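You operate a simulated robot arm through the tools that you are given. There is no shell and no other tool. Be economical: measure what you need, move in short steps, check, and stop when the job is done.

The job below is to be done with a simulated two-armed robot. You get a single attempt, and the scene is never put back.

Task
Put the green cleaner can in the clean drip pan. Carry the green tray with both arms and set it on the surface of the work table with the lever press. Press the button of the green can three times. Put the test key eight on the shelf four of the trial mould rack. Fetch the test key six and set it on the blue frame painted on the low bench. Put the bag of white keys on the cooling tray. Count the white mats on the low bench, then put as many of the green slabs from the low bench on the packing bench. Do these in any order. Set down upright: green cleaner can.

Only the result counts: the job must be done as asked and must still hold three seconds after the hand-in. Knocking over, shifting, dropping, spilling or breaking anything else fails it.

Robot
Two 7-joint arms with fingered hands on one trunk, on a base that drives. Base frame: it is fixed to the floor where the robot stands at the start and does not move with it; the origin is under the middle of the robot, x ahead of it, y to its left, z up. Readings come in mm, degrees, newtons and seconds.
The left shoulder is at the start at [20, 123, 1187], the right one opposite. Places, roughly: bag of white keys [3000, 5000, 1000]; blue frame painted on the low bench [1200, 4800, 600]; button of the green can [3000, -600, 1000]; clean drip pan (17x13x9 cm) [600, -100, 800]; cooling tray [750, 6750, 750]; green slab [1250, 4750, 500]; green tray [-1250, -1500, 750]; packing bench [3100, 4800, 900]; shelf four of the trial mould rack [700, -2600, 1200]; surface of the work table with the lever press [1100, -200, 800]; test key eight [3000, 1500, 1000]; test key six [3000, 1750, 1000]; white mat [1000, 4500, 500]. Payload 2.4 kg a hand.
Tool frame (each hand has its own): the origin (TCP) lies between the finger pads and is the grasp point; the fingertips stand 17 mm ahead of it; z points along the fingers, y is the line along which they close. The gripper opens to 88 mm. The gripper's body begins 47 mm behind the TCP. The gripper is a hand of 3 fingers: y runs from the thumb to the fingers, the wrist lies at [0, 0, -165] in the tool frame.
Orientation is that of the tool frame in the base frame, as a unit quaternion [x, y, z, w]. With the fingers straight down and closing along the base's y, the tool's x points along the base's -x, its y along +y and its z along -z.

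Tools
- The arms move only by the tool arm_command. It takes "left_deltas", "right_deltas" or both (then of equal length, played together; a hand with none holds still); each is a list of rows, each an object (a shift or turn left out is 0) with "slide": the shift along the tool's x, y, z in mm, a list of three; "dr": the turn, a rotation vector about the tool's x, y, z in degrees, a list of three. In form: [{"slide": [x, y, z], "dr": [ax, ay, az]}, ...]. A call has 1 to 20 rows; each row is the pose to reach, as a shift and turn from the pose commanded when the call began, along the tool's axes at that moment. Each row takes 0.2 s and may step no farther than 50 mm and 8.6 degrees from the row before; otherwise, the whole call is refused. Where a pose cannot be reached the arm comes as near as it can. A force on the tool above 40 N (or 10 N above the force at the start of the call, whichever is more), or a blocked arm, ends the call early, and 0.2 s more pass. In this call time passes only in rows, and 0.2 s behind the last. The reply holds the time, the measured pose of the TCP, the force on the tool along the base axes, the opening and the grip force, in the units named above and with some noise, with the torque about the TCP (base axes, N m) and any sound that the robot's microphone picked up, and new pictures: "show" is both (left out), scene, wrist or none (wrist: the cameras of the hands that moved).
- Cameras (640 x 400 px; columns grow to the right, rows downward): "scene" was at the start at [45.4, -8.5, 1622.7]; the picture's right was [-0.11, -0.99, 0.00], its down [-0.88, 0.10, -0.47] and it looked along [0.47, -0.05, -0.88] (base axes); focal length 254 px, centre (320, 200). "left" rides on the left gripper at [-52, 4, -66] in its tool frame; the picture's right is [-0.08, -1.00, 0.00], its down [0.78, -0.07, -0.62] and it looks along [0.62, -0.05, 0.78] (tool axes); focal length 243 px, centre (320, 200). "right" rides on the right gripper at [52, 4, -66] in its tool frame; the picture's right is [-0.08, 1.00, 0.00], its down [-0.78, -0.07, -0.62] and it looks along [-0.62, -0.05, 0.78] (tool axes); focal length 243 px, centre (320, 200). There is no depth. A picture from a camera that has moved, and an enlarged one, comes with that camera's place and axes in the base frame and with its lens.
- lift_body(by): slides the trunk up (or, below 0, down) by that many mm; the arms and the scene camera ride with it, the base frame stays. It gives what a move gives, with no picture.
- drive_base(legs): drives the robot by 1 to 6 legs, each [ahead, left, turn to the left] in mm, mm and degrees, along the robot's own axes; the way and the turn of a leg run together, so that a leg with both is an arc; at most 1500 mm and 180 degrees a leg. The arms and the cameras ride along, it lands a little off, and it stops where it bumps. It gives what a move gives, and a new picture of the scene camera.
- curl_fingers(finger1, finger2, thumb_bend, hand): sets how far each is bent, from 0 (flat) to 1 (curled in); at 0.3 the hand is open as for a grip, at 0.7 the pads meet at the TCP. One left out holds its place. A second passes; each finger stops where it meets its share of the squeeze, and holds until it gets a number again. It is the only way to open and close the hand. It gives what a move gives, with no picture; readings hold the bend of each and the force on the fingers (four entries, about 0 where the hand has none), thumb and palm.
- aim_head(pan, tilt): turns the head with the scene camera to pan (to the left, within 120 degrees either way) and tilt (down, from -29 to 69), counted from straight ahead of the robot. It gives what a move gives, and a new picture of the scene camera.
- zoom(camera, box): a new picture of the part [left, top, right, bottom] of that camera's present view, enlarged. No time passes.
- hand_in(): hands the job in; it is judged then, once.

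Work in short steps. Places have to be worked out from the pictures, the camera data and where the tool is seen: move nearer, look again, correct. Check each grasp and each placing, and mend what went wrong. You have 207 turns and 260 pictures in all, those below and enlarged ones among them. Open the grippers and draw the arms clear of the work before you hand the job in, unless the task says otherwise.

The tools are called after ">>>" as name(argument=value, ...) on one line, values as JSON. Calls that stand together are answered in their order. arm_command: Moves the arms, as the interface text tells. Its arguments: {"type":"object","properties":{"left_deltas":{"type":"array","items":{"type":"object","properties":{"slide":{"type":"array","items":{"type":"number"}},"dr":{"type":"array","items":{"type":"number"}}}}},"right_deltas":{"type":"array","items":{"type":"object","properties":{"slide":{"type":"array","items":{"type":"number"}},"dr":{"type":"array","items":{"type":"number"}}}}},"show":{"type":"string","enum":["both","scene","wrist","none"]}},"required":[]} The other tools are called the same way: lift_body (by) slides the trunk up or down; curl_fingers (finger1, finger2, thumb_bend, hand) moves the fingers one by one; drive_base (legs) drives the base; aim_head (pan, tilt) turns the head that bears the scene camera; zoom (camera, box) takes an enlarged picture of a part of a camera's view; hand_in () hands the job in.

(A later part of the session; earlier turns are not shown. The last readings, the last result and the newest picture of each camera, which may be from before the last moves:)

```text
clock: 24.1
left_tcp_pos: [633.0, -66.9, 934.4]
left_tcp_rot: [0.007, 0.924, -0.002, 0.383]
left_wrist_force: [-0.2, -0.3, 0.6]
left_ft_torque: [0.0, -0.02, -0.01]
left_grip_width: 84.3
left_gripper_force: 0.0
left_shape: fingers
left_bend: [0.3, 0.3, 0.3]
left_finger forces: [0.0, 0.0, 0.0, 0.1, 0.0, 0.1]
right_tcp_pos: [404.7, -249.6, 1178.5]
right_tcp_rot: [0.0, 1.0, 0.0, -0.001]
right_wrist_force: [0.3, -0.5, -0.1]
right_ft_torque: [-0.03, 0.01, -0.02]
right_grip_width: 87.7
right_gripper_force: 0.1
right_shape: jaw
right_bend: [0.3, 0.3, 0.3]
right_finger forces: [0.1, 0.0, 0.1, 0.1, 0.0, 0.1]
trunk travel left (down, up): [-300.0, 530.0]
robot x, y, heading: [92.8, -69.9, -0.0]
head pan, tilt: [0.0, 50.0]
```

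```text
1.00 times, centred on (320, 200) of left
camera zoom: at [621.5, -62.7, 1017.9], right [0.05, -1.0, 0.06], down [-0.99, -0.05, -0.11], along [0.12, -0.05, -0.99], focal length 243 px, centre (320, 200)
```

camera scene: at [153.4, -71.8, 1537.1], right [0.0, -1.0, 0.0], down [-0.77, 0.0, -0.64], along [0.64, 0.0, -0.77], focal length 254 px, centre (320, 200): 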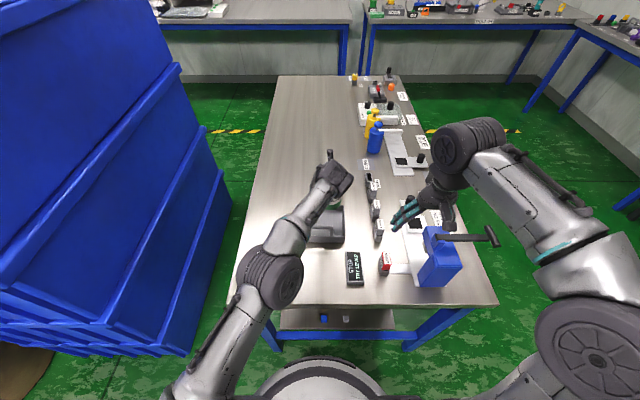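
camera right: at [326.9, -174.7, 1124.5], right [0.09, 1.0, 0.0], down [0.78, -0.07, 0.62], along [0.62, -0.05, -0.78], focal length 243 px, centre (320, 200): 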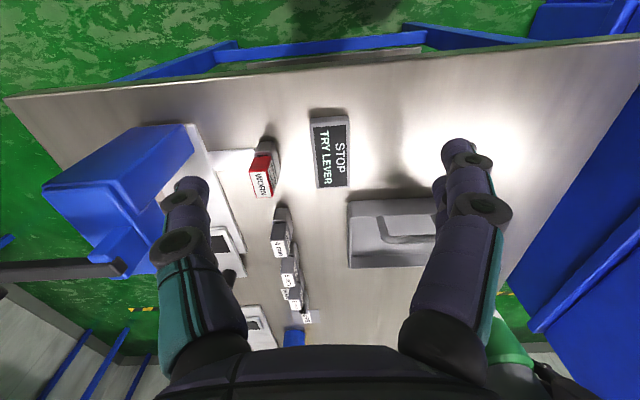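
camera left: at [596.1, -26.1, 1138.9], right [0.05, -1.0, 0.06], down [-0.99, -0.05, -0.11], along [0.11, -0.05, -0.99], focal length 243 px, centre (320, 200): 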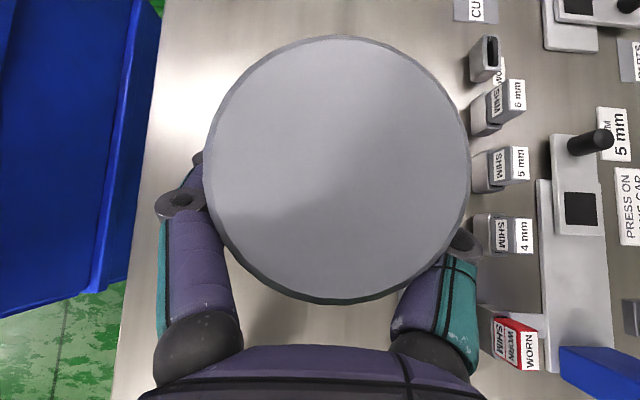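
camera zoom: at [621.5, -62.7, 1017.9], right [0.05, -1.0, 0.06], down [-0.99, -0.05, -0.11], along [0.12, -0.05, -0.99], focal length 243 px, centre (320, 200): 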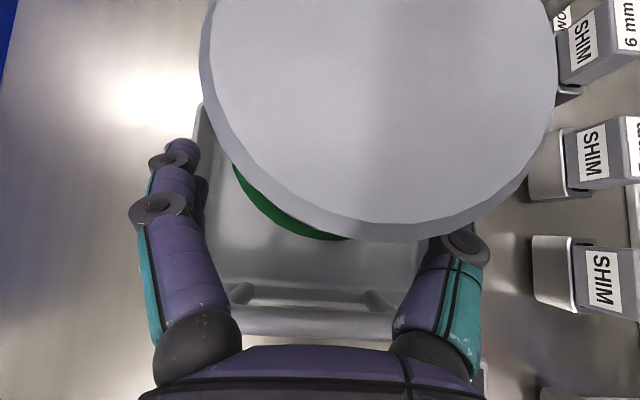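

The can sits closer to the thumb side; I open the fingers wider, then back out along the tool axis.

>>> curl_fingers(hand="left", finger1=0.15, finger2=0.15, thumb_bend=0.1)

>>> arm_command(left_deltas=[{"slide": [0, 0, -15]}, {"slide": [-10, 0, -50]}, {"slide": [-20, 0, -90]}], show="both")

```text
clock: 25.1
left_tcp_pos: [631.2, -66.4, 934.3]
left_tcp_rot: [0.007, 0.923, -0.002, 0.384]
left_wrist_force: [0.0, 0.0, 0.7]
left_ft_torque: [0.01, 0.03, 0.0]
left_grip_width: 105.4
left_gripper_force: 0.0
left_shape: fingers
left_bend: [0.15, 0.15, 0.1]
left_finger forces: [0.0, 0.0, 0.1, 0.0, 0.0, 0.0]
right_tcp_pos: [404.7, -249.8, 1176.8]
right_tcp_rot: [0.001, 1.0, 0.0, 0.0]
right_wrist_force: [0.4, 0.6, -0.5]
right_ft_torque: [0.02, -0.01, 0.03]
right_grip_width: 87.8
right_gripper_force: 0.1
right_shape: jaw
right_bend: [0.3, 0.3, 0.3]
right_finger forces: [0.1, 0.0, 0.0, 0.0, 0.1, 0.0]
trunk travel left (down, up): [-300.0, 530.0]
robot x, y, heading: [94.4, -68.0, -0.1]
head pan, tilt: [0.0, 50.0]
```

```text
clock: 25.9
left_tcp_pos: [579.4, -66.3, 1011.5]
left_tcp_rot: [0.007, 0.923, -0.002, 0.384]
left_wrist_force: [-0.3, -0.4, 0.1]
left_ft_torque: [0.04, -0.01, 0.02]
left_grip_width: 105.3
left_gripper_force: 0.0
left_shape: fingers
left_bend: [0.15, 0.15, 0.1]
left_finger forces: [0.0, 0.0, 0.0, 0.0, 0.1, 0.0]
right_tcp_pos: [403.8, -249.2, 1178.1]
right_tcp_rot: [0.001, 1.0, 0.0, 0.0]
right_wrist_force: [-0.2, 0.6, -0.4]
right_ft_torque: [-0.02, -0.01, 0.02]
right_grip_width: 88.1
right_gripper_force: 0.0
right_shape: jaw
right_bend: [0.3, 0.3, 0.3]
right_finger forces: [0.0, 0.0, 0.1, 0.0, 0.0, 0.0]
trunk travel left (down, up): [-300.0, 530.0]
robot x, y, heading: [96.1, -70.7, -0.1]
head pan, tilt: [0.0, 50.0]
camera scene: at [151.9, -70.3, 1537.2], right [0.0, -1.0, 0.0], down [-0.77, 0.0, -0.64], along [0.64, 0.0, -0.77], focal length 254 px, centre (320, 200)
camera left: at [570.1, -63.1, 1094.7], right [0.05, -1.0, 0.06], down [-0.99, -0.05, -0.11], along [0.12, -0.05, -0.99], focal length 243 px, centre (320, 200)
```

scene: 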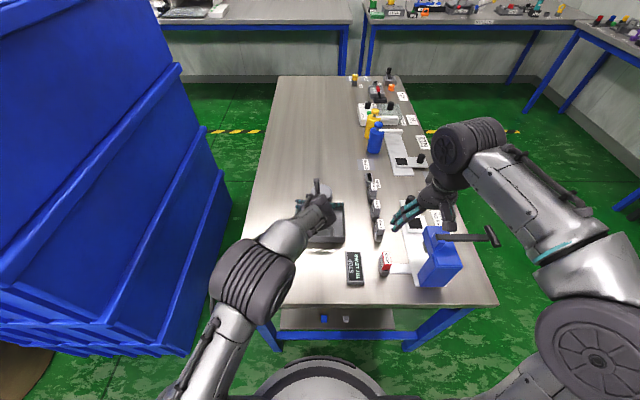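
left: 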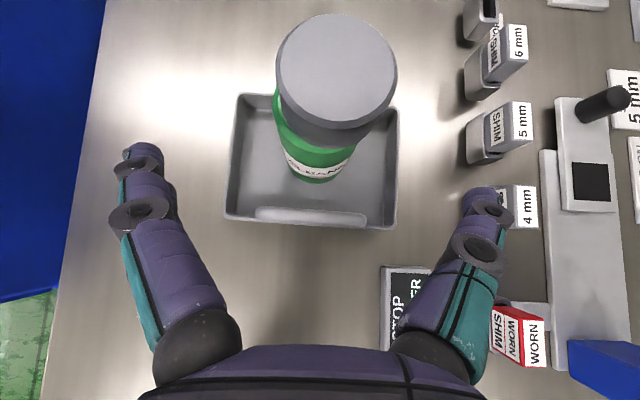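

The can stands upright in the pan. I back off, fold the left hand back to vertical.

>>> drive_base(legs=[[-320, 0, 0]])

>>> zoom(camera="scene", box=[240, 100, 400, 200])

>>> arm_command(left_deltas=[{"slide": [20, 20, -20], "dr": [0, 8, 0]}, {"slide": [20, 40, -40], "dr": [0, 16, 0]}, {"slide": [20, 70, -60], "dr": [0, 24, 0]}, {"slide": [20, 100, -80], "dr": [0, 32, 0]}, {"slide": [20, 120, -90], "dr": [0, 40, 0]}, {"slide": [20, 140, -100], "dr": [0, 45, 0]}], show="none")

>>> curl_fingers(hand="left", finger1=0.3, finger2=0.3, thumb_bend=0.3)

```text
clock: 28.1
left_tcp_pos: [258.8, -66.0, 1012.1]
left_tcp_rot: [0.007, 0.923, -0.001, 0.384]
left_wrist_force: [0.7, -0.3, 0.9]
left_ft_torque: [0.01, 0.02, 0.01]
left_grip_width: 105.3
left_gripper_force: 0.1
left_shape: fingers
left_bend: [0.15, 0.15, 0.1]
left_finger forces: [0.0, 0.0, 0.1, 0.1, 0.0, 0.0]
right_tcp_pos: [80.8, -249.7, 1177.8]
right_tcp_rot: [0.002, 1.0, 0.0, 0.0]
right_wrist_force: [0.0, -0.1, -1.0]
right_ft_torque: [0.03, -0.01, -0.02]
right_grip_width: 87.8
right_gripper_force: 0.0
right_shape: jaw
right_bend: [0.3, 0.3, 0.3]
right_finger forces: [0.0, 0.0, 0.0, 0.0, 0.1, 0.0]
trunk travel left (down, up): [-300.0, 530.0]
robot x, y, heading: [-225.9, -69.5, -0.1]
head pan, tilt: [0.0, 50.0]
camera scene: at [-171.1, -69.7, 1537.2], right [0.0, -1.0, 0.0], down [-0.77, 0.0, -0.64], along [0.64, 0.0, -0.77], focal length 254 px, centre (320, 200)
```

scene: 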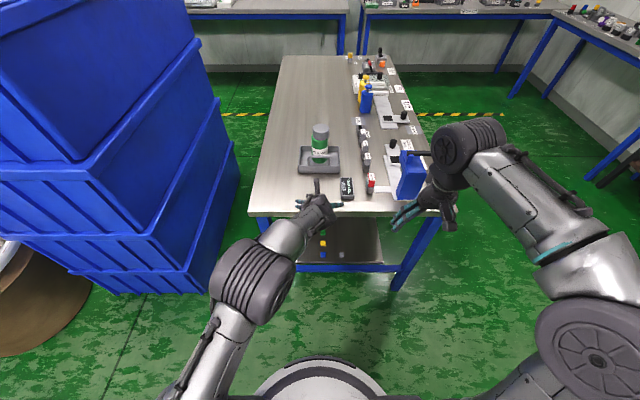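

```text
4.00 times, centred on (320, 150) of scene
camera zoom: at [-171.1, -69.7, 1537.2], right [0.0, -1.0, 0.0], down [-0.77, 0.0, -0.64], along [0.64, 0.0, -0.77], focal length 1014 px, centre (320, 400)
```

zoom: 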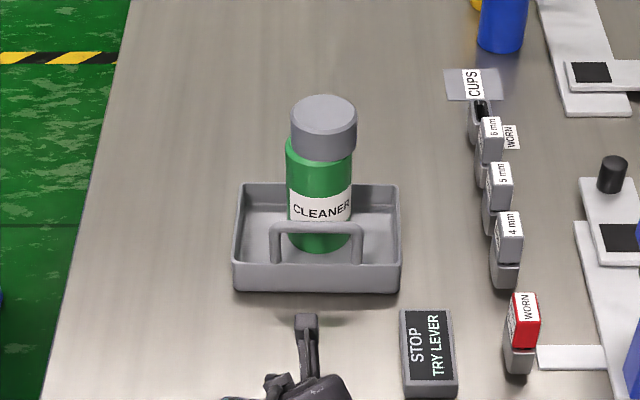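

```text
clock: 29.5
left_tcp_pos: [174.4, 75.9, 1068.0]
left_tcp_rot: [0.007, 1.0, 0.001, -0.001]
left_wrist_force: [0.7, 0.6, -0.7]
left_ft_torque: [0.0, -0.05, 0.03]
left_grip_width: 105.4
left_gripper_force: 0.1
left_shape: fingers
left_bend: [0.15, 0.15, 0.1]
left_finger forces: [0.0, 0.1, 0.0, 0.1, 0.1, 0.0]
right_tcp_pos: [81.9, -249.2, 1178.7]
right_tcp_rot: [0.002, 1.0, 0.0, 0.0]
right_wrist_force: [-0.3, 0.3, -0.2]
right_ft_torque: [0.04, -0.03, 0.01]
right_grip_width: 88.0
right_gripper_force: 0.0
right_shape: jaw
right_bend: [0.3, 0.3, 0.3]
right_finger forces: [0.0, 0.0, 0.0, 0.0, 0.0, 0.0]
trunk travel left (down, up): [-300.0, 530.0]
robot x, y, heading: [-229.7, -66.8, -0.3]
head pan, tilt: [0.0, 50.0]
```

```text
clock: 30.5
left_tcp_pos: [174.7, 75.5, 1067.5]
left_tcp_rot: [0.008, 1.0, 0.001, 0.001]
left_wrist_force: [-0.2, 0.0, -0.4]
left_ft_torque: [-0.03, 0.02, 0.01]
left_grip_width: 85.1
left_gripper_force: 0.1
left_shape: fingers
left_bend: [0.3, 0.3, 0.3]
left_finger forces: [0.0, 0.0, 0.0, 0.0, 0.0, 0.1]
right_tcp_pos: [81.0, -250.4, 1177.9]
right_tcp_rot: [0.002, 1.0, 0.0, 0.0]
right_wrist_force: [-0.2, -0.2, -0.4]
right_ft_torque: [-0.01, 0.0, 0.04]
right_grip_width: 87.8
right_gripper_force: 0.0
right_shape: jaw
right_bend: [0.3, 0.3, 0.3]
right_finger forces: [0.0, 0.0, 0.0, 0.1, 0.1, 0.0]
trunk travel left (down, up): [-300.0, 530.0]
robot x, y, heading: [-226.8, -68.5, 0.2]
head pan, tilt: [0.0, 50.0]
```

The can is fine. Now drive to face the gap between the ovens where the green tray is.

>>> drive_base(legs=[[0, 0, -90], [1400, -280, 0], [0, 0, -90]])

>>> aim_head(pan=0, tilt=40)

```text
clock: 45.2
left_tcp_pos: [-917.4, -1599.0, 1067.2]
left_tcp_rot: [1.0, -0.015, -0.001, 0.001]
left_wrist_force: [-0.5, 0.0, -0.2]
left_ft_torque: [0.05, 0.0, -0.01]
left_grip_width: 85.1
left_gripper_force: 0.0
left_shape: fingers
left_bend: [0.3, 0.3, 0.3]
left_finger forces: [0.1, 0.0, 0.1, 0.0, 0.0, 0.0]
right_tcp_pos: [-819.0, -1275.5, 1178.7]
right_tcp_rot: [1.0, -0.009, 0.0, 0.0]
right_wrist_force: [0.7, 0.0, 0.6]
right_ft_torque: [-0.03, -0.01, -0.01]
right_grip_width: 87.8
right_gripper_force: 0.0
right_shape: jaw
right_bend: [0.3, 0.3, 0.3]
right_finger forces: [0.0, 0.1, 0.0, 0.0, 0.0, 0.1]
trunk travel left (down, up): [-300.0, 530.0]
robot x, y, heading: [-509.4, -1463.6, 179.0]
head pan, tilt: [0.0, 50.0]
camera scene: at [-568.9, -1462.5, 1537.2], right [0.02, 1.0, 0.0], down [0.77, -0.01, -0.64], along [-0.64, 0.01, -0.77], focal length 254 px, centre (320, 200)
```

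scene: 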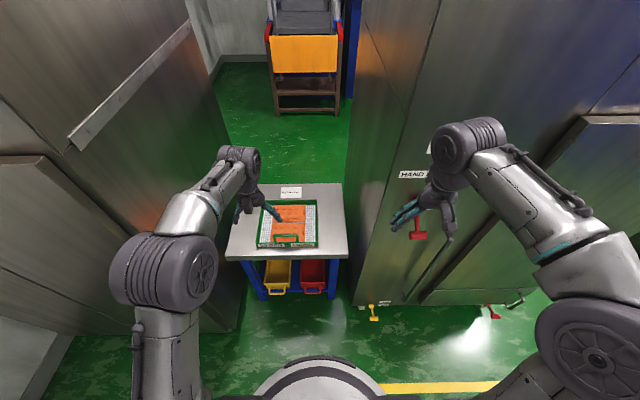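

```text
clock: 45.9
left_tcp_pos: [-918.2, -1598.5, 1067.1]
left_tcp_rot: [1.0, -0.016, -0.001, 0.0]
left_wrist_force: [-0.3, 0.2, -0.1]
left_ft_torque: [0.03, -0.01, 0.0]
left_grip_width: 85.2
left_gripper_force: 0.1
left_shape: fingers
left_bend: [0.3, 0.3, 0.3]
left_finger forces: [0.0, 0.1, 0.0, 0.1, 0.0, 0.1]
right_tcp_pos: [-819.0, -1276.5, 1177.4]
right_tcp_rot: [1.0, -0.01, 0.0, 0.0]
right_wrist_force: [-0.2, 0.2, -0.2]
right_ft_torque: [0.0, 0.02, -0.01]
right_grip_width: 88.1
right_gripper_force: 0.1
right_shape: jaw
right_bend: [0.3, 0.3, 0.3]
right_finger forces: [0.0, 0.0, 0.0, 0.0, 0.0, 0.0]
trunk travel left (down, up): [-300.0, 530.0]
robot x, y, heading: [-512.2, -1463.1, 178.8]
head pan, tilt: [0.0, 40.0]
camera scene: at [-576.9, -1462.4, 1551.3], right [0.02, 1.0, 0.0], down [0.64, -0.01, -0.77], along [-0.77, 0.01, -0.64], focal length 254 px, centre (320, 200)
```

scene: 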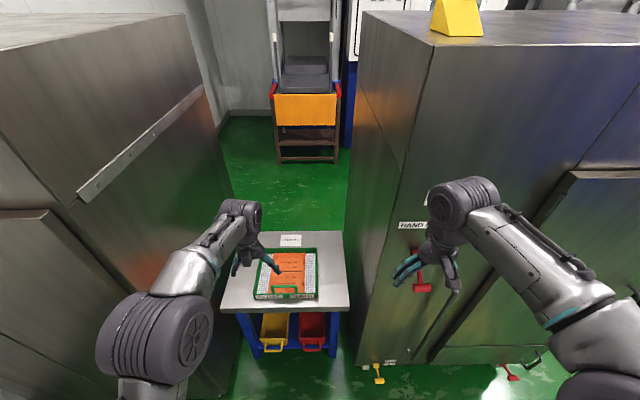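

The green tray sits on the small blue table. Zoom in.

>>> zoom(camera="scene", box=[210, 222, 370, 322])

>>> zoom(camera="left", box=[0, 0, 640, 400])

```text
4.00 times, centred on (290, 272) of scene
camera zoom: at [-576.9, -1462.4, 1551.3], right [0.02, 1.0, 0.0], down [0.64, -0.01, -0.77], along [-0.77, 0.01, -0.64], focal length 1014 px, centre (440, -88)
```

zoom: 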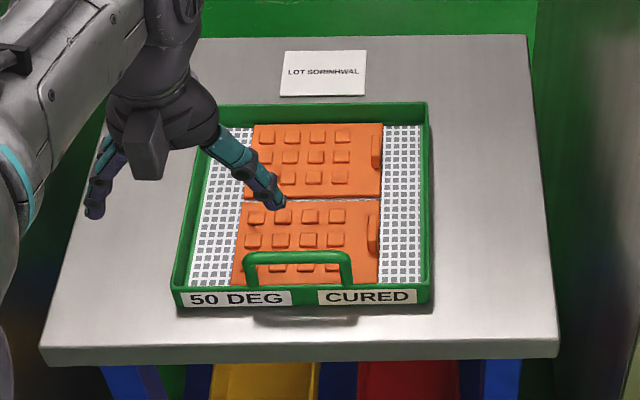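

```text
1.00 times, centred on (320, 200) of left
camera zoom: at [-970.0, -1602.6, 1133.8], right [-0.05, 1.0, 0.0], down [0.78, 0.04, 0.62], along [0.62, 0.03, -0.78], focal length 243 px, centre (320, 200)
```

zoom: 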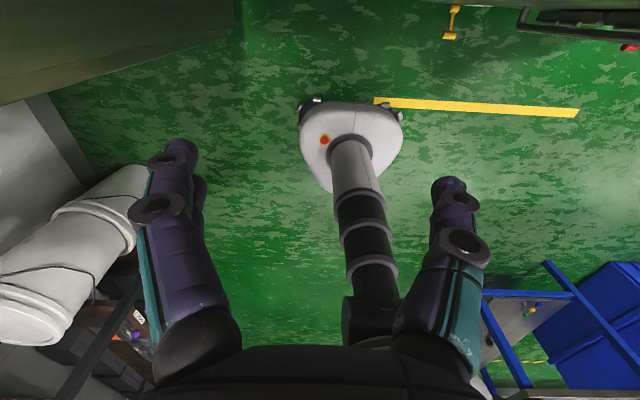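

Tray roughly x −1207..−1025, y −1680..−1466. I align the base with it and move closer.

>>> drive_base(legs=[[150, 108, 1.1]])

```text
clock: 47.5
left_tcp_pos: [-1065.5, -1717.3, 1068.4]
left_tcp_rot: [1.0, -0.005, 0.0, 0.001]
left_wrist_force: [0.4, 0.4, 0.0]
left_ft_torque: [-0.01, -0.01, 0.03]
left_grip_width: 84.9
left_gripper_force: 0.2
left_shape: fingers
left_bend: [0.3, 0.3, 0.3]
left_finger forces: [0.1, 0.0, 0.0, 0.0, 0.0, 0.0]
right_tcp_pos: [-974.6, -1391.9, 1179.5]
right_tcp_rot: [1.0, 0.002, 0.0, 0.0]
right_wrist_force: [0.6, 0.0, -0.8]
right_ft_torque: [-0.02, 0.01, 0.0]
right_grip_width: 88.0
right_gripper_force: 0.2
right_shape: jaw
right_bend: [0.3, 0.3, 0.3]
right_finger forces: [0.0, 0.1, 0.1, 0.0, 0.0, 0.1]
trunk travel left (down, up): [-300.0, 530.0]
robot x, y, heading: [-664.1, -1566.8, -179.8]
head pan, tilt: [0.0, 40.0]
camera scene: at [-728.5, -1573.1, 1551.3], right [0.0, 1.0, 0.0], down [0.64, 0.0, -0.77], along [-0.77, 0.0, -0.64], focal length 254 px, centre (320, 200)
```

scene: 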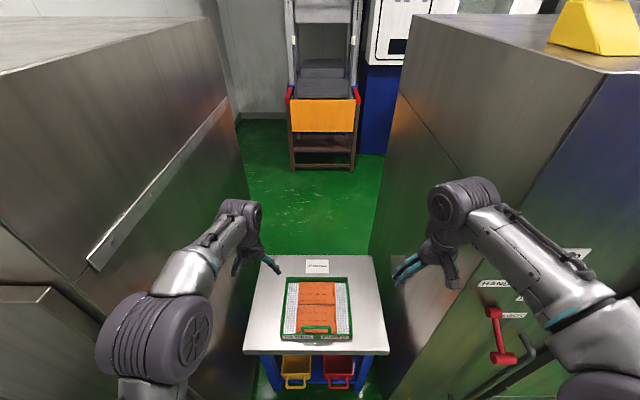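

Zoom again on the tray for triangulation.

>>> zoom(camera="scene", box=[240, 260, 400, 360])

```text
4.00 times, centred on (320, 310) of scene
camera zoom: at [-728.5, -1573.1, 1551.3], right [0.0, 1.0, 0.0], down [0.64, 0.0, -0.77], along [-0.77, 0.0, -0.64], focal length 1014 px, centre (320, -240)
```

zoom: 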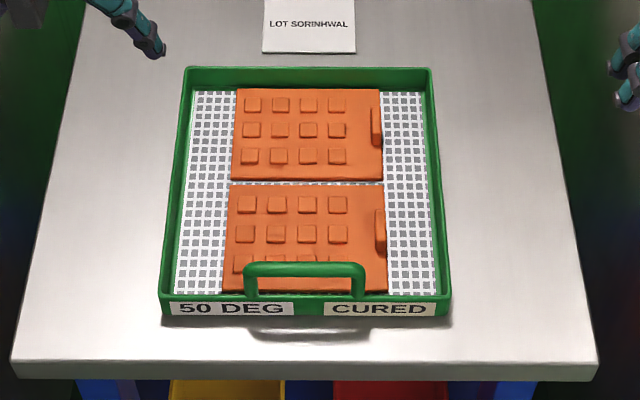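

Triangulation puts the side table at z≈612, tray x −1321..−1098, y −1711..−1460. I move closer, set the fingers narrower, and lower the trunk.

>>> drive_base(legs=[[108, 18, 0]])

>>> curl_fingers(hand="left", finger1=0.45, finger2=0.45, thumb_bend=0.45)

>>> curl_fingers(hand="right", finger1=0.45, finger2=0.45, thumb_bend=0.45)

>>> lift_body(by=-180)

>>> aim_head(pan=0, tilt=55)

```text
clock: 48.6
left_tcp_pos: [-1175.0, -1734.1, 1066.6]
left_tcp_rot: [1.0, -0.004, 0.0, 0.001]
left_wrist_force: [-0.3, 0.4, -0.2]
left_ft_torque: [0.01, -0.02, -0.04]
left_grip_width: 85.0
left_gripper_force: 0.1
left_shape: fingers
left_bend: [0.3, 0.3, 0.3]
left_finger forces: [0.0, 0.1, 0.1, 0.0, 0.0, 0.0]
right_tcp_pos: [-1084.1, -1408.5, 1178.1]
right_tcp_rot: [1.0, 0.002, 0.001, 0.001]
right_wrist_force: [0.9, 0.4, 0.2]
right_ft_torque: [0.01, 0.01, 0.02]
right_grip_width: 88.1
right_gripper_force: 0.0
right_shape: jaw
right_bend: [0.3, 0.3, 0.3]
right_finger forces: [0.1, 0.0, 0.0, 0.0, 0.0, 0.0]
trunk travel left (down, up): [-300.0, 530.0]
robot x, y, heading: [-768.3, -1589.5, -180.0]
head pan, tilt: [0.0, 40.0]
camera scene: at [-837.4, -1590.2, 1551.2], right [0.0, 1.0, 0.0], down [0.64, 0.0, -0.76], along [-0.76, 0.0, -0.64], focal length 254 px, centre (320, 200)
```

scene: 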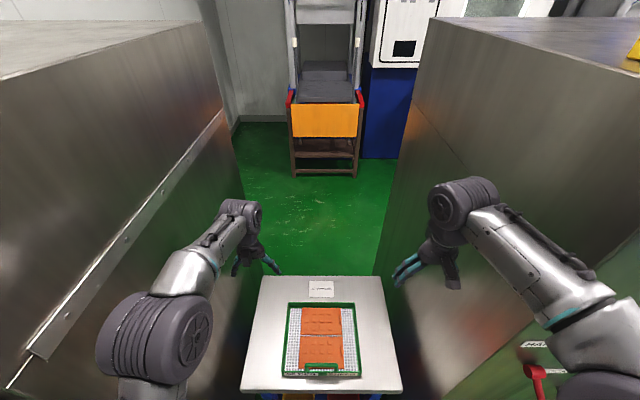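

```text
clock: 49.6
left_tcp_pos: [-1172.6, -1733.7, 1067.6]
left_tcp_rot: [1.0, -0.004, -0.001, 0.001]
left_wrist_force: [0.2, 0.5, 0.8]
left_ft_torque: [-0.01, 0.01, -0.03]
left_grip_width: 51.9
left_gripper_force: 0.0
left_shape: fingers
left_bend: [0.45, 0.45, 0.45]
left_finger forces: [0.0, 0.0, 0.1, 0.1, 0.1, 0.0]
right_tcp_pos: [-1082.0, -1408.9, 1178.3]
right_tcp_rot: [1.0, 0.002, 0.0, 0.0]
right_wrist_force: [0.4, -0.2, 0.9]
right_ft_torque: [-0.01, 0.01, -0.03]
right_grip_width: 88.1
right_gripper_force: 0.1
right_shape: jaw
right_bend: [0.3, 0.3, 0.3]
right_finger forces: [0.1, 0.0, 0.0, 0.0, 0.0, 0.1]
trunk travel left (down, up): [-300.0, 530.0]
robot x, y, heading: [-769.6, -1586.3, -179.5]
head pan, tilt: [0.0, 40.0]
```

```text
clock: 50.6
left_tcp_pos: [-1172.6, -1734.4, 1067.6]
left_tcp_rot: [1.0, -0.005, -0.001, 0.001]
left_wrist_force: [-0.4, -0.3, 0.5]
left_ft_torque: [-0.01, -0.02, 0.0]
left_grip_width: 51.9
left_gripper_force: 0.0
left_shape: fingers
left_bend: [0.45, 0.45, 0.45]
left_finger forces: [0.0, 0.1, 0.0, 0.0, 0.0, 0.0]
right_tcp_pos: [-1081.9, -1409.2, 1178.8]
right_tcp_rot: [1.0, 0.002, 0.0, 0.0]
right_wrist_force: [-1.2, -0.5, -0.3]
right_ft_torque: [0.02, -0.02, 0.0]
right_grip_width: 51.8
right_gripper_force: 0.1
right_shape: fingers
right_bend: [0.45, 0.45, 0.45]
right_finger forces: [0.0, 0.1, 0.0, 0.1, 0.0, 0.0]
trunk travel left (down, up): [-300.0, 530.0]
robot x, y, heading: [-774.7, -1588.5, -179.7]
head pan, tilt: [0.0, 40.0]
```

```text
clock: 52.6
left_tcp_pos: [-1173.1, -1734.8, 887.4]
left_tcp_rot: [1.0, -0.005, -0.001, 0.0]
left_wrist_force: [-0.4, 0.4, -0.5]
left_ft_torque: [0.01, -0.04, 0.02]
left_grip_width: 51.8
left_gripper_force: 0.0
left_shape: fingers
left_bend: [0.45, 0.45, 0.45]
left_finger forces: [0.0, 0.0, 0.0, 0.0, 0.0, 0.0]
right_tcp_pos: [-1082.0, -1408.5, 998.2]
right_tcp_rot: [1.0, 0.001, 0.0, 0.0]
right_wrist_force: [-0.5, 0.0, -0.1]
right_ft_torque: [0.01, -0.03, -0.01]
right_grip_width: 51.7
right_gripper_force: 0.1
right_shape: fingers
right_bend: [0.45, 0.45, 0.45]
right_finger forces: [0.1, 0.0, 0.1, 0.1, 0.0, 0.0]
trunk travel left (down, up): [-120.0, 710.0]
robot x, y, heading: [-772.9, -1587.9, -179.8]
head pan, tilt: [0.0, 40.0]
```

```text
clock: 53.4
left_tcp_pos: [-1173.1, -1734.5, 887.6]
left_tcp_rot: [1.0, -0.004, -0.001, 0.001]
left_wrist_force: [0.1, 0.5, -0.2]
left_ft_torque: [0.0, 0.02, 0.02]
left_grip_width: 51.9
left_gripper_force: 0.0
left_shape: fingers
left_bend: [0.45, 0.45, 0.45]
left_finger forces: [0.0, 0.0, 0.1, 0.0, 0.0, 0.0]
right_tcp_pos: [-1081.5, -1409.0, 999.3]
right_tcp_rot: [1.0, 0.002, 0.0, 0.0]
right_wrist_force: [1.3, -0.2, 0.4]
right_ft_torque: [0.0, -0.03, -0.02]
right_grip_width: 51.5
right_gripper_force: 0.1
right_shape: fingers
right_bend: [0.45, 0.45, 0.45]
right_finger forces: [0.1, 0.1, 0.1, 0.0, 0.0, 0.1]
trunk travel left (down, up): [-120.0, 710.0]
robot x, y, heading: [-773.1, -1589.3, -179.6]
head pan, tilt: [0.0, 55.0]
camera scene: at [-822.7, -1589.9, 1350.7], right [0.0, 1.0, 0.0], down [0.82, 0.0, -0.57], along [-0.57, 0.0, -0.82], focal length 254 px, centre (320, 200)
```

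scene: 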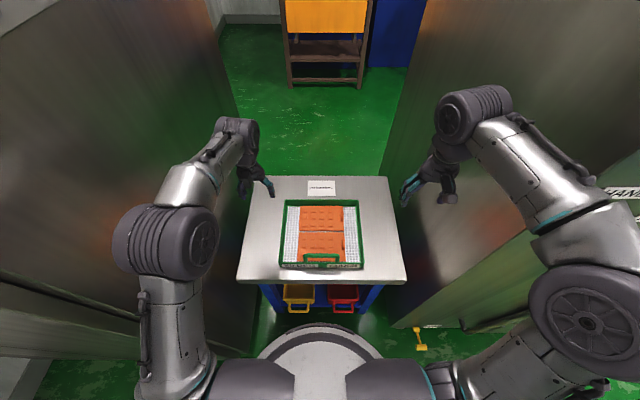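

Good view now; measure the tray from here.

>>> zoom(camera="scene", box=[230, 170, 422, 290])

```text
3.33 times, centred on (326, 230) of scene
camera zoom: at [-822.7, -1589.9, 1350.7], right [0.0, 1.0, 0.0], down [0.82, 0.0, -0.57], along [-0.57, 0.0, -0.82], focal length 845 px, centre (300, 100)
```

zoom: 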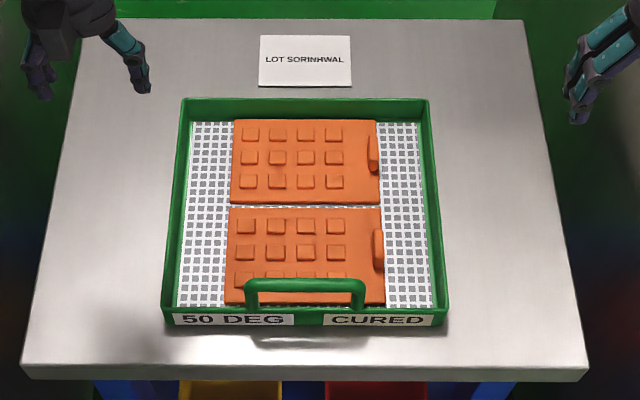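

Bring both hands above the side walls at z≈770 and look through the wrist cameras.

>>> arm_command(left_deltas=[{"slide": [-5, -6, 20]}, {"slide": [-10, -12, 40]}, {"slide": [-15, -18, 60]}, {"slide": [-20, -24, 80]}, {"slide": [-23, -28, 100]}, {"slide": [-23, -28, 117]}], right_deltas=[{"slide": [-19, 9, 38]}, {"slide": [-38, 18, 76]}, {"slide": [-57, 27, 114]}, {"slide": [-76, 36, 152]}, {"slide": [-95, 46, 190]}, {"slide": [-114, 55, 229]}], show="both")

```text
clock: 54.8
left_tcp_pos: [-1195.7, -1708.1, 767.9]
left_tcp_rot: [1.0, -0.005, -0.001, 0.001]
left_wrist_force: [0.8, 0.4, 0.4]
left_ft_torque: [-0.02, 0.0, 0.01]
left_grip_width: 51.9
left_gripper_force: 0.0
left_shape: fingers
left_bend: [0.45, 0.45, 0.45]
left_finger forces: [0.0, 0.1, 0.0, 0.0, 0.0, 0.0]
right_tcp_pos: [-1193.9, -1464.3, 771.7]
right_tcp_rot: [1.0, 0.001, 0.0, 0.0]
right_wrist_force: [-0.4, -0.2, -0.7]
right_ft_torque: [-0.01, -0.01, -0.02]
right_grip_width: 52.0
right_gripper_force: 0.1
right_shape: fingers
right_bend: [0.45, 0.45, 0.45]
right_finger forces: [0.0, 0.0, 0.0, 0.0, 0.0, 0.1]
trunk travel left (down, up): [-120.0, 710.0]
robot x, y, heading: [-774.8, -1591.2, -179.9]
head pan, tilt: [0.0, 55.0]
camera scene: at [-822.9, -1589.9, 1350.6], right [0.0, 1.0, 0.0], down [0.82, 0.0, -0.57], along [-0.57, 0.0, -0.82], focal length 254 px, centre (320, 200)
camera right: at [-1141.7, -1468.5, 837.7], right [-0.08, -1.0, 0.0], down [-0.78, 0.06, 0.62], along [-0.62, 0.05, -0.78], focal length 243 px, centre (320, 200)
camera left: at [-1248.0, -1711.8, 834.4], right [-0.08, 1.0, 0.0], down [0.78, 0.06, 0.62], along [0.62, 0.05, -0.78], focal length 243 px, centre (320, 200)
```

scene: 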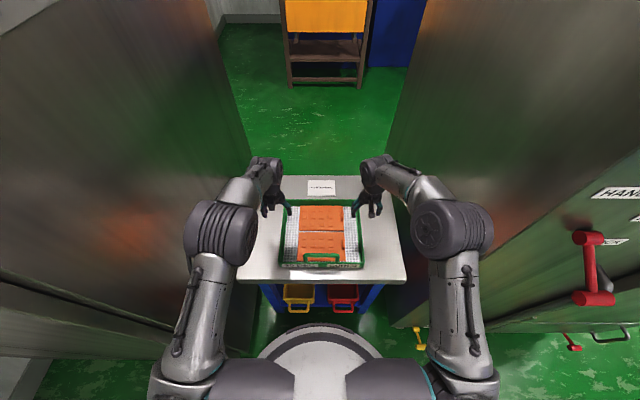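
right: 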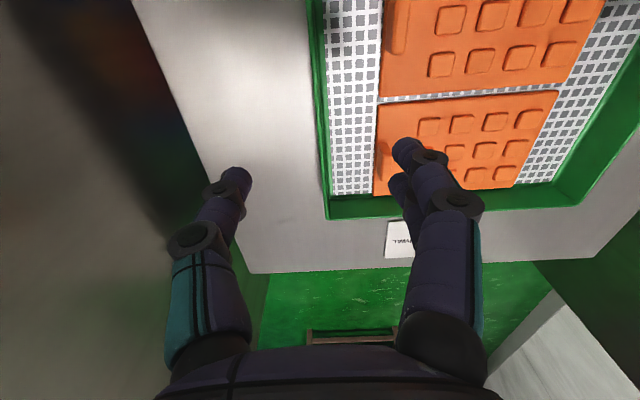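
left: 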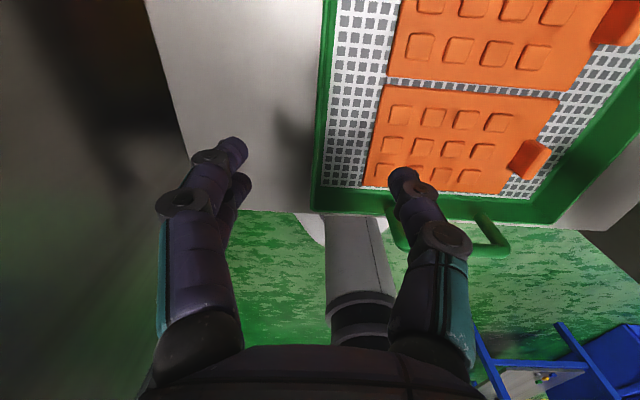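

The walls lie under both hands. Descend 85 mm and look again.

>>> arm_command(left_deltas=[{"slide": [0, -3, 40]}, {"slide": [0, -3, 82]}], right_deltas=[{"slide": [0, 1, 43]}, {"slide": [0, 1, 86]}], show="wrist")

```text
clock: 55.4
left_tcp_pos: [-1195.7, -1702.4, 689.4]
left_tcp_rot: [1.0, -0.004, 0.0, 0.001]
left_wrist_force: [-0.4, -0.3, -0.2]
left_ft_torque: [0.01, 0.0, -0.01]
left_grip_width: 51.8
left_gripper_force: 0.1
left_shape: fingers
left_bend: [0.45, 0.45, 0.45]
left_finger forces: [0.0, 0.0, 0.1, 0.1, 0.0, 0.0]
right_tcp_pos: [-1194.1, -1467.0, 681.6]
right_tcp_rot: [1.0, 0.002, 0.001, 0.0]
right_wrist_force: [1.0, -0.6, -0.2]
right_ft_torque: [-0.03, 0.01, -0.02]
right_grip_width: 51.9
right_gripper_force: 0.0
right_shape: fingers
right_bend: [0.45, 0.45, 0.45]
right_finger forces: [0.0, 0.1, 0.0, 0.0, 0.0, 0.1]
trunk travel left (down, up): [-120.0, 710.0]
robot x, y, heading: [-769.4, -1586.2, -179.6]
head pan, tilt: [0.0, 55.0]
camera right: at [-1141.5, -1471.7, 748.1], right [-0.08, -1.0, 0.0], down [-0.78, 0.06, 0.62], along [-0.62, 0.05, -0.78], focal length 243 px, centre (320, 200)
camera left: at [-1247.8, -1707.6, 755.4], right [-0.08, 1.0, 0.0], down [0.78, 0.06, 0.62], along [0.62, 0.05, -0.78], focal length 243 px, centre (320, 200)
```

right: 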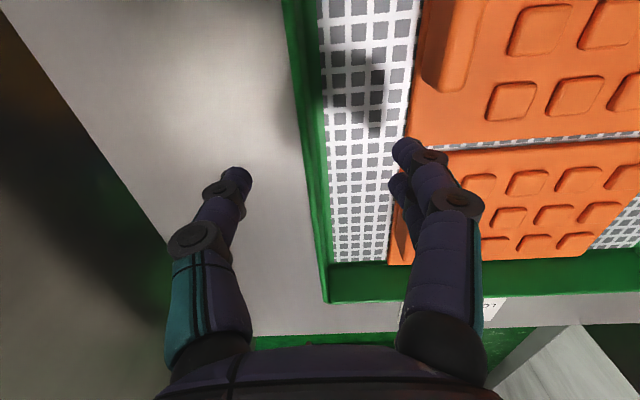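
left: 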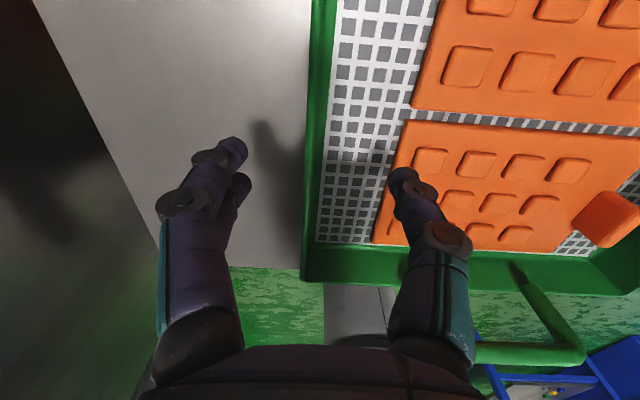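

Rim at z≈659. Narrow the fingers a little, then descend with fingertips about 28 mm below the rim.

>>> curl_fingers(hand="left", finger1=0.51, finger2=0.51, thumb_bend=0.51)

>>> curl_fingers(hand="right", finger1=0.51, finger2=0.51, thumb_bend=0.51)

>>> arm_command(left_deltas=[{"slide": [0, 0, 20]}, {"slide": [0, 0, 41]}], right_deltas=[{"slide": [0, 0, 15]}, {"slide": [0, 0, 34]}], show="wrist")

```text
clock: 56.4
left_tcp_pos: [-1194.7, -1703.7, 689.5]
left_tcp_rot: [1.0, -0.004, -0.001, 0.0]
left_wrist_force: [-0.5, -0.1, -0.8]
left_ft_torque: [-0.03, -0.02, 0.03]
left_grip_width: 38.3
left_gripper_force: 0.1
left_shape: fingers
left_bend: [0.51, 0.51, 0.51]
left_finger forces: [0.1, 0.0, 0.0, 0.0, 0.1, 0.1]
right_tcp_pos: [-1194.5, -1467.4, 684.1]
right_tcp_rot: [1.0, 0.002, 0.0, 0.0]
right_wrist_force: [0.0, 0.0, 0.0]
right_ft_torque: [-0.02, 0.01, 0.0]
right_grip_width: 52.2
right_gripper_force: 0.2
right_shape: fingers
right_bend: [0.45, 0.45, 0.45]
right_finger forces: [0.0, 0.1, 0.1, 0.0, 0.1, 0.0]
trunk travel left (down, up): [-120.0, 710.0]
robot x, y, heading: [-769.3, -1589.0, -179.7]
head pan, tilt: [0.0, 55.0]
```

```text
clock: 57.4
left_tcp_pos: [-1195.0, -1703.4, 690.4]
left_tcp_rot: [1.0, -0.005, 0.0, 0.001]
left_wrist_force: [0.5, -0.1, 0.5]
left_ft_torque: [-0.01, 0.01, 0.0]
left_grip_width: 38.0
left_gripper_force: 0.2
left_shape: fingers
left_bend: [0.51, 0.51, 0.51]
left_finger forces: [0.0, 0.0, 0.1, 0.0, 0.0, 0.1]
right_tcp_pos: [-1194.5, -1467.5, 683.5]
right_tcp_rot: [1.0, 0.002, 0.0, 0.0]
right_wrist_force: [0.3, 0.6, -0.3]
right_ft_torque: [-0.01, 0.0, -0.02]
right_grip_width: 38.5
right_gripper_force: 0.0
right_shape: fingers
right_bend: [0.51, 0.51, 0.51]
right_finger forces: [0.0, 0.1, 0.0, 0.0, 0.0, 0.1]
trunk travel left (down, up): [-120.0, 710.0]
robot x, y, heading: [-771.5, -1589.3, -179.6]
head pan, tilt: [0.0, 55.0]
```

```text
clock: 58.0
left_tcp_pos: [-1195.4, -1704.0, 647.0]
left_tcp_rot: [1.0, -0.004, -0.001, 0.002]
left_wrist_force: [-0.2, 0.2, 1.0]
left_ft_torque: [0.04, 0.02, 0.03]
left_grip_width: 38.3
left_gripper_force: 0.0
left_shape: fingers
left_bend: [0.51, 0.51, 0.51]
left_finger forces: [0.1, 0.0, 0.0, 0.0, 0.1, 0.1]
right_tcp_pos: [-1195.8, -1465.6, 647.2]
right_tcp_rot: [1.0, 0.002, 0.001, 0.0]
right_wrist_force: [0.3, -0.2, -0.4]
right_ft_torque: [0.03, -0.02, -0.04]
right_grip_width: 38.1
right_gripper_force: 0.1
right_shape: fingers
right_bend: [0.51, 0.51, 0.51]
right_finger forces: [0.0, 0.0, 0.1, 0.1, 0.0, 0.0]
trunk travel left (down, up): [-120.0, 710.0]
robot x, y, heading: [-770.1, -1588.4, -180.0]
head pan, tilt: [0.0, 55.0]
camera right: at [-1143.2, -1470.3, 713.8], right [-0.08, -1.0, 0.0], down [-0.78, 0.06, 0.62], along [-0.62, 0.05, -0.78], focal length 243 px, centre (320, 200)
camera left: at [-1247.8, -1708.5, 713.3], right [-0.08, 1.0, 0.0], down [0.78, 0.06, 0.62], along [0.62, 0.05, -0.78], focal length 243 px, centre (320, 200)
```

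right: 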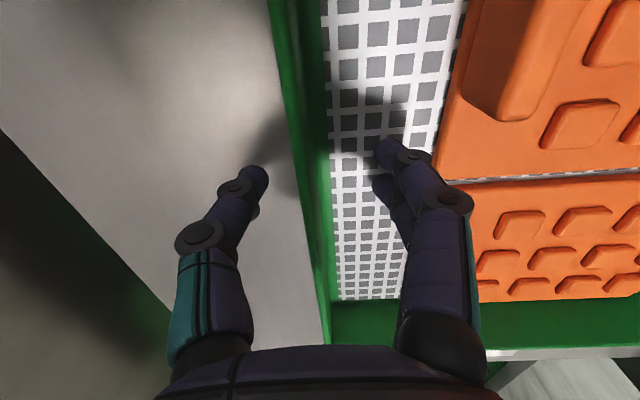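
left: 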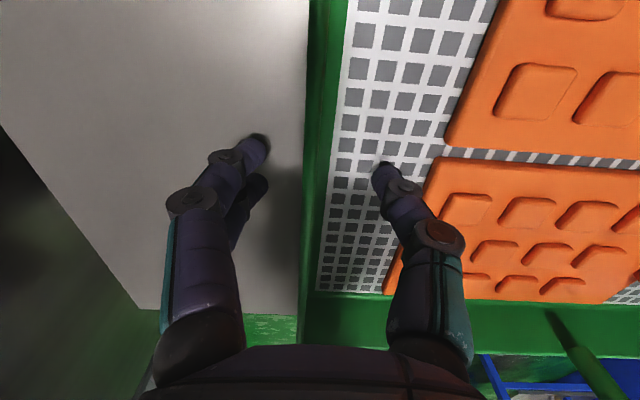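

Fingers straddle both walls. Close both hands.

>>> curl_fingers(hand="left", finger1=0.85, finger2=0.85, thumb_bend=0.85)

>>> curl_fingers(hand="right", finger1=0.85, finger2=0.85, thumb_bend=0.85)

```text
clock: 59.0
left_tcp_pos: [-1196.3, -1704.9, 648.5]
left_tcp_rot: [1.0, -0.005, 0.0, 0.0]
left_wrist_force: [0.1, 0.5, -0.6]
left_ft_torque: [0.0, 0.0, 0.03]
left_grip_width: 0.2
left_gripper_force: 12.8
left_shape: fingers
left_bend: [0.76, 0.76, 0.74]
left_finger forces: [6.3, 6.3, 0.1, 0.0, 13.1, 0.1]
right_tcp_pos: [-1196.2, -1465.7, 648.3]
right_tcp_rot: [1.0, 0.002, 0.0, 0.0]
right_wrist_force: [-0.3, 0.2, -0.4]
right_ft_torque: [0.01, 0.03, -0.01]
right_grip_width: 38.4
right_gripper_force: 0.1
right_shape: fingers
right_bend: [0.51, 0.51, 0.51]
right_finger forces: [0.0, 0.1, 0.0, 0.0, 0.1, 0.0]
trunk travel left (down, up): [-120.0, 710.0]
robot x, y, heading: [-771.9, -1589.9, -179.9]
head pan, tilt: [0.0, 55.0]
```

```text
clock: 60.0
left_tcp_pos: [-1194.6, -1704.5, 646.3]
left_tcp_rot: [1.0, -0.004, 0.0, 0.002]
left_wrist_force: [0.8, -7.0, -2.5]
left_ft_torque: [-0.06, 0.0, -0.03]
left_grip_width: 0.1
left_gripper_force: 13.4
left_shape: fingers
left_bend: [0.76, 0.76, 0.75]
left_finger forces: [8.1, 8.3, 0.1, 0.0, 9.3, 0.1]
right_tcp_pos: [-1195.2, -1465.3, 648.1]
right_tcp_rot: [1.0, 0.002, 0.0, 0.0]
right_wrist_force: [-0.2, 6.7, -0.2]
right_ft_torque: [0.18, -0.02, -0.01]
right_grip_width: 0.0
right_gripper_force: 12.4
right_shape: fingers
right_bend: [0.8, 0.8, 0.69]
right_finger forces: [4.4, 4.1, 0.1, 0.0, 15.6, 0.0]
trunk travel left (down, up): [-120.0, 710.0]
robot x, y, heading: [-774.3, -1588.4, -179.8]
head pan, tilt: [0.0, 55.0]
```

Both walls are gripped. Lift with the trunk by 30 mm and check.

>>> lift_body(by=30)

>>> zoom(camera="scene", box=[230, 150, 422, 290])

```text
clock: 60.8
left_tcp_pos: [-1194.6, -1705.0, 676.4]
left_tcp_rot: [1.0, -0.004, 0.001, 0.001]
left_wrist_force: [-0.2, -7.6, -2.6]
left_ft_torque: [-0.06, -0.01, 0.01]
left_grip_width: 0.0
left_gripper_force: 13.2
left_shape: fingers
left_bend: [0.76, 0.76, 0.75]
left_finger forces: [8.0, 8.6, 0.0, 0.0, 9.1, 0.1]
right_tcp_pos: [-1196.1, -1465.0, 677.9]
right_tcp_rot: [1.0, 0.002, 0.0, 0.0]
right_wrist_force: [0.2, 7.5, -3.7]
right_ft_torque: [0.14, -0.01, -0.01]
right_grip_width: 0.0
right_gripper_force: 12.4
right_shape: fingers
right_bend: [0.8, 0.8, 0.69]
right_finger forces: [4.3, 4.0, 0.1, 0.0, 15.7, 0.0]
trunk travel left (down, up): [-150.0, 680.0]
robot x, y, heading: [-774.6, -1590.9, -180.0]
head pan, tilt: [0.0, 55.0]
```

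```text
2.86 times, centred on (326, 220) of scene
camera zoom: at [-823.5, -1589.9, 1380.6], right [0.0, 1.0, 0.0], down [0.82, 0.0, -0.57], along [-0.57, 0.0, -0.82], focal length 724 px, centre (303, 143)
```

zoom: 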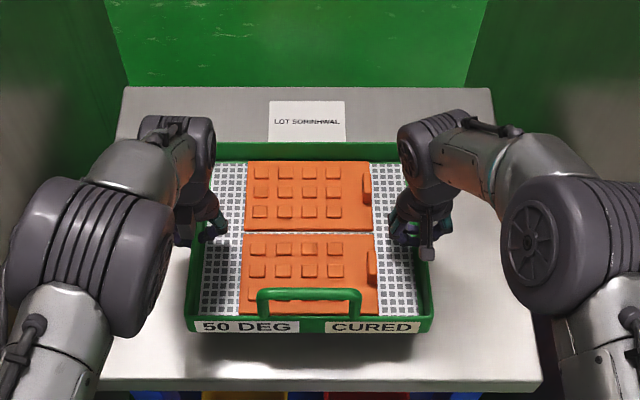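

Lifted about 6 N, level. Raise further, then back out and carry the tray around to the far (free) end of the work table, keeping the heading.

>>> lift_body(by=340)

>>> drive_base(legs=[[-450, 0, 0], [-1300, -250, 0]])

>>> aim_head(pan=-90, tilt=30)

>>> aim_head(pan=0, tilt=55)

```text
clock: 64.1
left_tcp_pos: [-1194.8, -1705.2, 1017.2]
left_tcp_rot: [1.0, -0.004, 0.0, 0.001]
left_wrist_force: [-0.2, -7.7, -2.6]
left_ft_torque: [-0.05, -0.05, 0.02]
left_grip_width: 0.1
left_gripper_force: 13.0
left_shape: fingers
left_bend: [0.76, 0.76, 0.75]
left_finger forces: [8.0, 8.6, 0.0, 0.0, 9.1, 0.0]
right_tcp_pos: [-1195.7, -1465.7, 1018.0]
right_tcp_rot: [1.0, 0.003, 0.0, 0.001]
right_wrist_force: [-0.8, 7.4, -3.3]
right_ft_torque: [0.13, -0.05, 0.01]
right_grip_width: 0.0
right_gripper_force: 11.6
right_shape: fingers
right_bend: [0.8, 0.8, 0.69]
right_finger forces: [4.4, 3.9, 0.0, 0.1, 15.8, 0.1]
trunk travel left (down, up): [-490.0, 340.0]
robot x, y, heading: [-769.8, -1586.6, -179.6]
head pan, tilt: [0.0, 55.0]
```

```text
clock: 73.0
left_tcp_pos: [549.8, -1447.7, 1017.6]
left_tcp_rot: [1.0, -0.026, 0.0, 0.001]
left_wrist_force: [0.3, -7.6, -2.8]
left_ft_torque: [-0.06, -0.02, 0.0]
left_grip_width: 0.0
left_gripper_force: 12.5
left_shape: fingers
left_bend: [0.76, 0.76, 0.75]
left_finger forces: [8.0, 8.5, 0.1, 0.1, 9.2, 0.0]
right_tcp_pos: [560.3, -1209.7, 1018.4]
right_tcp_rot: [1.0, -0.021, 0.0, 0.0]
right_wrist_force: [-0.3, 6.4, -3.4]
right_ft_torque: [0.16, -0.03, -0.02]
right_grip_width: 0.0
right_gripper_force: 12.3
right_shape: fingers
right_bend: [0.81, 0.8, 0.69]
right_finger forces: [4.5, 4.1, 0.0, 0.0, 15.7, 0.0]
trunk travel left (down, up): [-490.0, 340.0]
robot x, y, heading: [978.2, -1349.4, 177.8]
head pan, tilt: [0.0, 55.0]
camera scene: at [927.1, -1349.5, 1720.6], right [0.04, 1.0, 0.0], down [0.82, -0.03, -0.57], along [-0.57, 0.02, -0.82], focal length 254 px, centre (320, 200)
```

scene: 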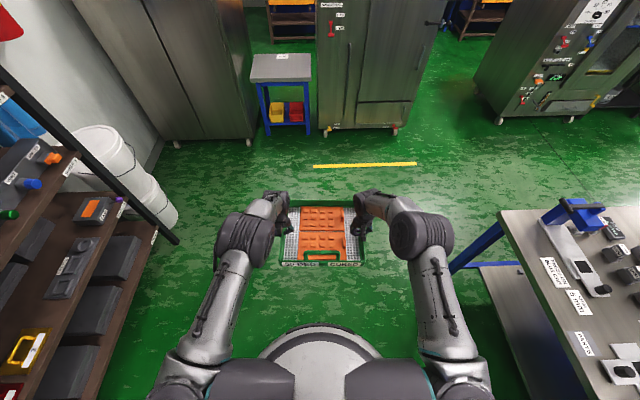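

```text
clock: 74.7
left_tcp_pos: [550.3, -1447.4, 1017.4]
left_tcp_rot: [1.0, -0.026, 0.0, 0.002]
left_wrist_force: [-0.8, -6.7, -2.7]
left_ft_torque: [-0.04, -0.03, 0.05]
left_grip_width: 0.0
left_gripper_force: 12.7
left_shape: fingers
left_bend: [0.76, 0.77, 0.75]
left_finger forces: [8.0, 8.8, 0.0, 0.0, 9.3, 0.0]
right_tcp_pos: [559.1, -1209.7, 1017.4]
right_tcp_rot: [1.0, -0.02, 0.0, 0.0]
right_wrist_force: [1.7, 6.9, -3.3]
right_ft_torque: [0.13, 0.0, -0.03]
right_grip_width: 0.0
right_gripper_force: 11.8
right_shape: fingers
right_bend: [0.81, 0.8, 0.69]
right_finger forces: [4.5, 4.1, 0.0, 0.0, 15.9, 0.0]
trunk travel left (down, up): [-490.0, 340.0]
robot x, y, heading: [980.2, -1349.8, 177.9]
head pan, tilt: [-90.0, 30.0]
camera scene: at [1002.3, -1262.0, 1756.7], right [1.0, -0.04, 0.0], down [-0.02, -0.5, -0.87], along [0.03, 0.87, -0.5], focal length 254 px, centre (320, 200)
```

scene: 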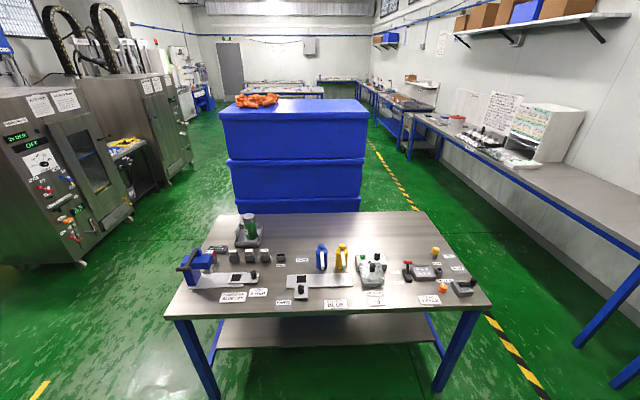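

```text
clock: 76.3
left_tcp_pos: [550.0, -1447.4, 1016.8]
left_tcp_rot: [1.0, -0.026, 0.0, 0.0]
left_wrist_force: [-0.6, -7.4, -2.1]
left_ft_torque: [-0.02, -0.02, -0.01]
left_grip_width: 0.1
left_gripper_force: 12.9
left_shape: fingers
left_bend: [0.76, 0.77, 0.75]
left_finger forces: [8.1, 8.7, 0.0, 0.0, 9.2, 0.1]
right_tcp_pos: [561.7, -1209.8, 1018.5]
right_tcp_rot: [1.0, -0.02, 0.0, 0.001]
right_wrist_force: [0.6, 8.0, -3.1]
right_ft_torque: [0.14, -0.02, -0.03]
right_grip_width: 0.3
right_gripper_force: 12.4
right_shape: fingers
right_bend: [0.81, 0.81, 0.69]
right_finger forces: [4.3, 4.0, 0.0, 0.1, 15.9, 0.0]
trunk travel left (down, up): [-490.0, 340.0]
robot x, y, heading: [980.2, -1351.1, 177.9]
head pan, tilt: [0.0, 55.0]
camera scene: at [926.7, -1349.4, 1720.6], right [0.04, 1.0, 0.0], down [0.82, -0.03, -0.57], along [-0.57, 0.02, -0.82], focal length 254 px, centre (320, 200)
```

scene: 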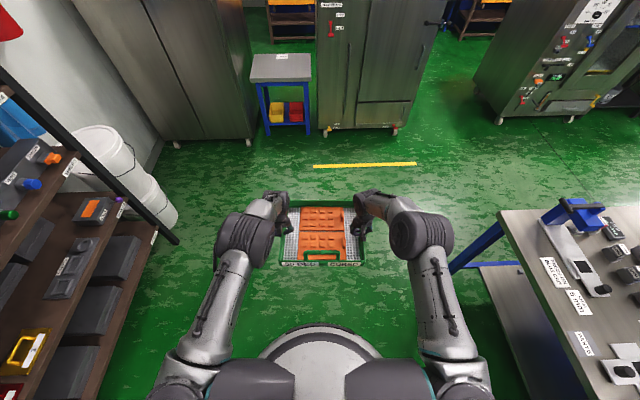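

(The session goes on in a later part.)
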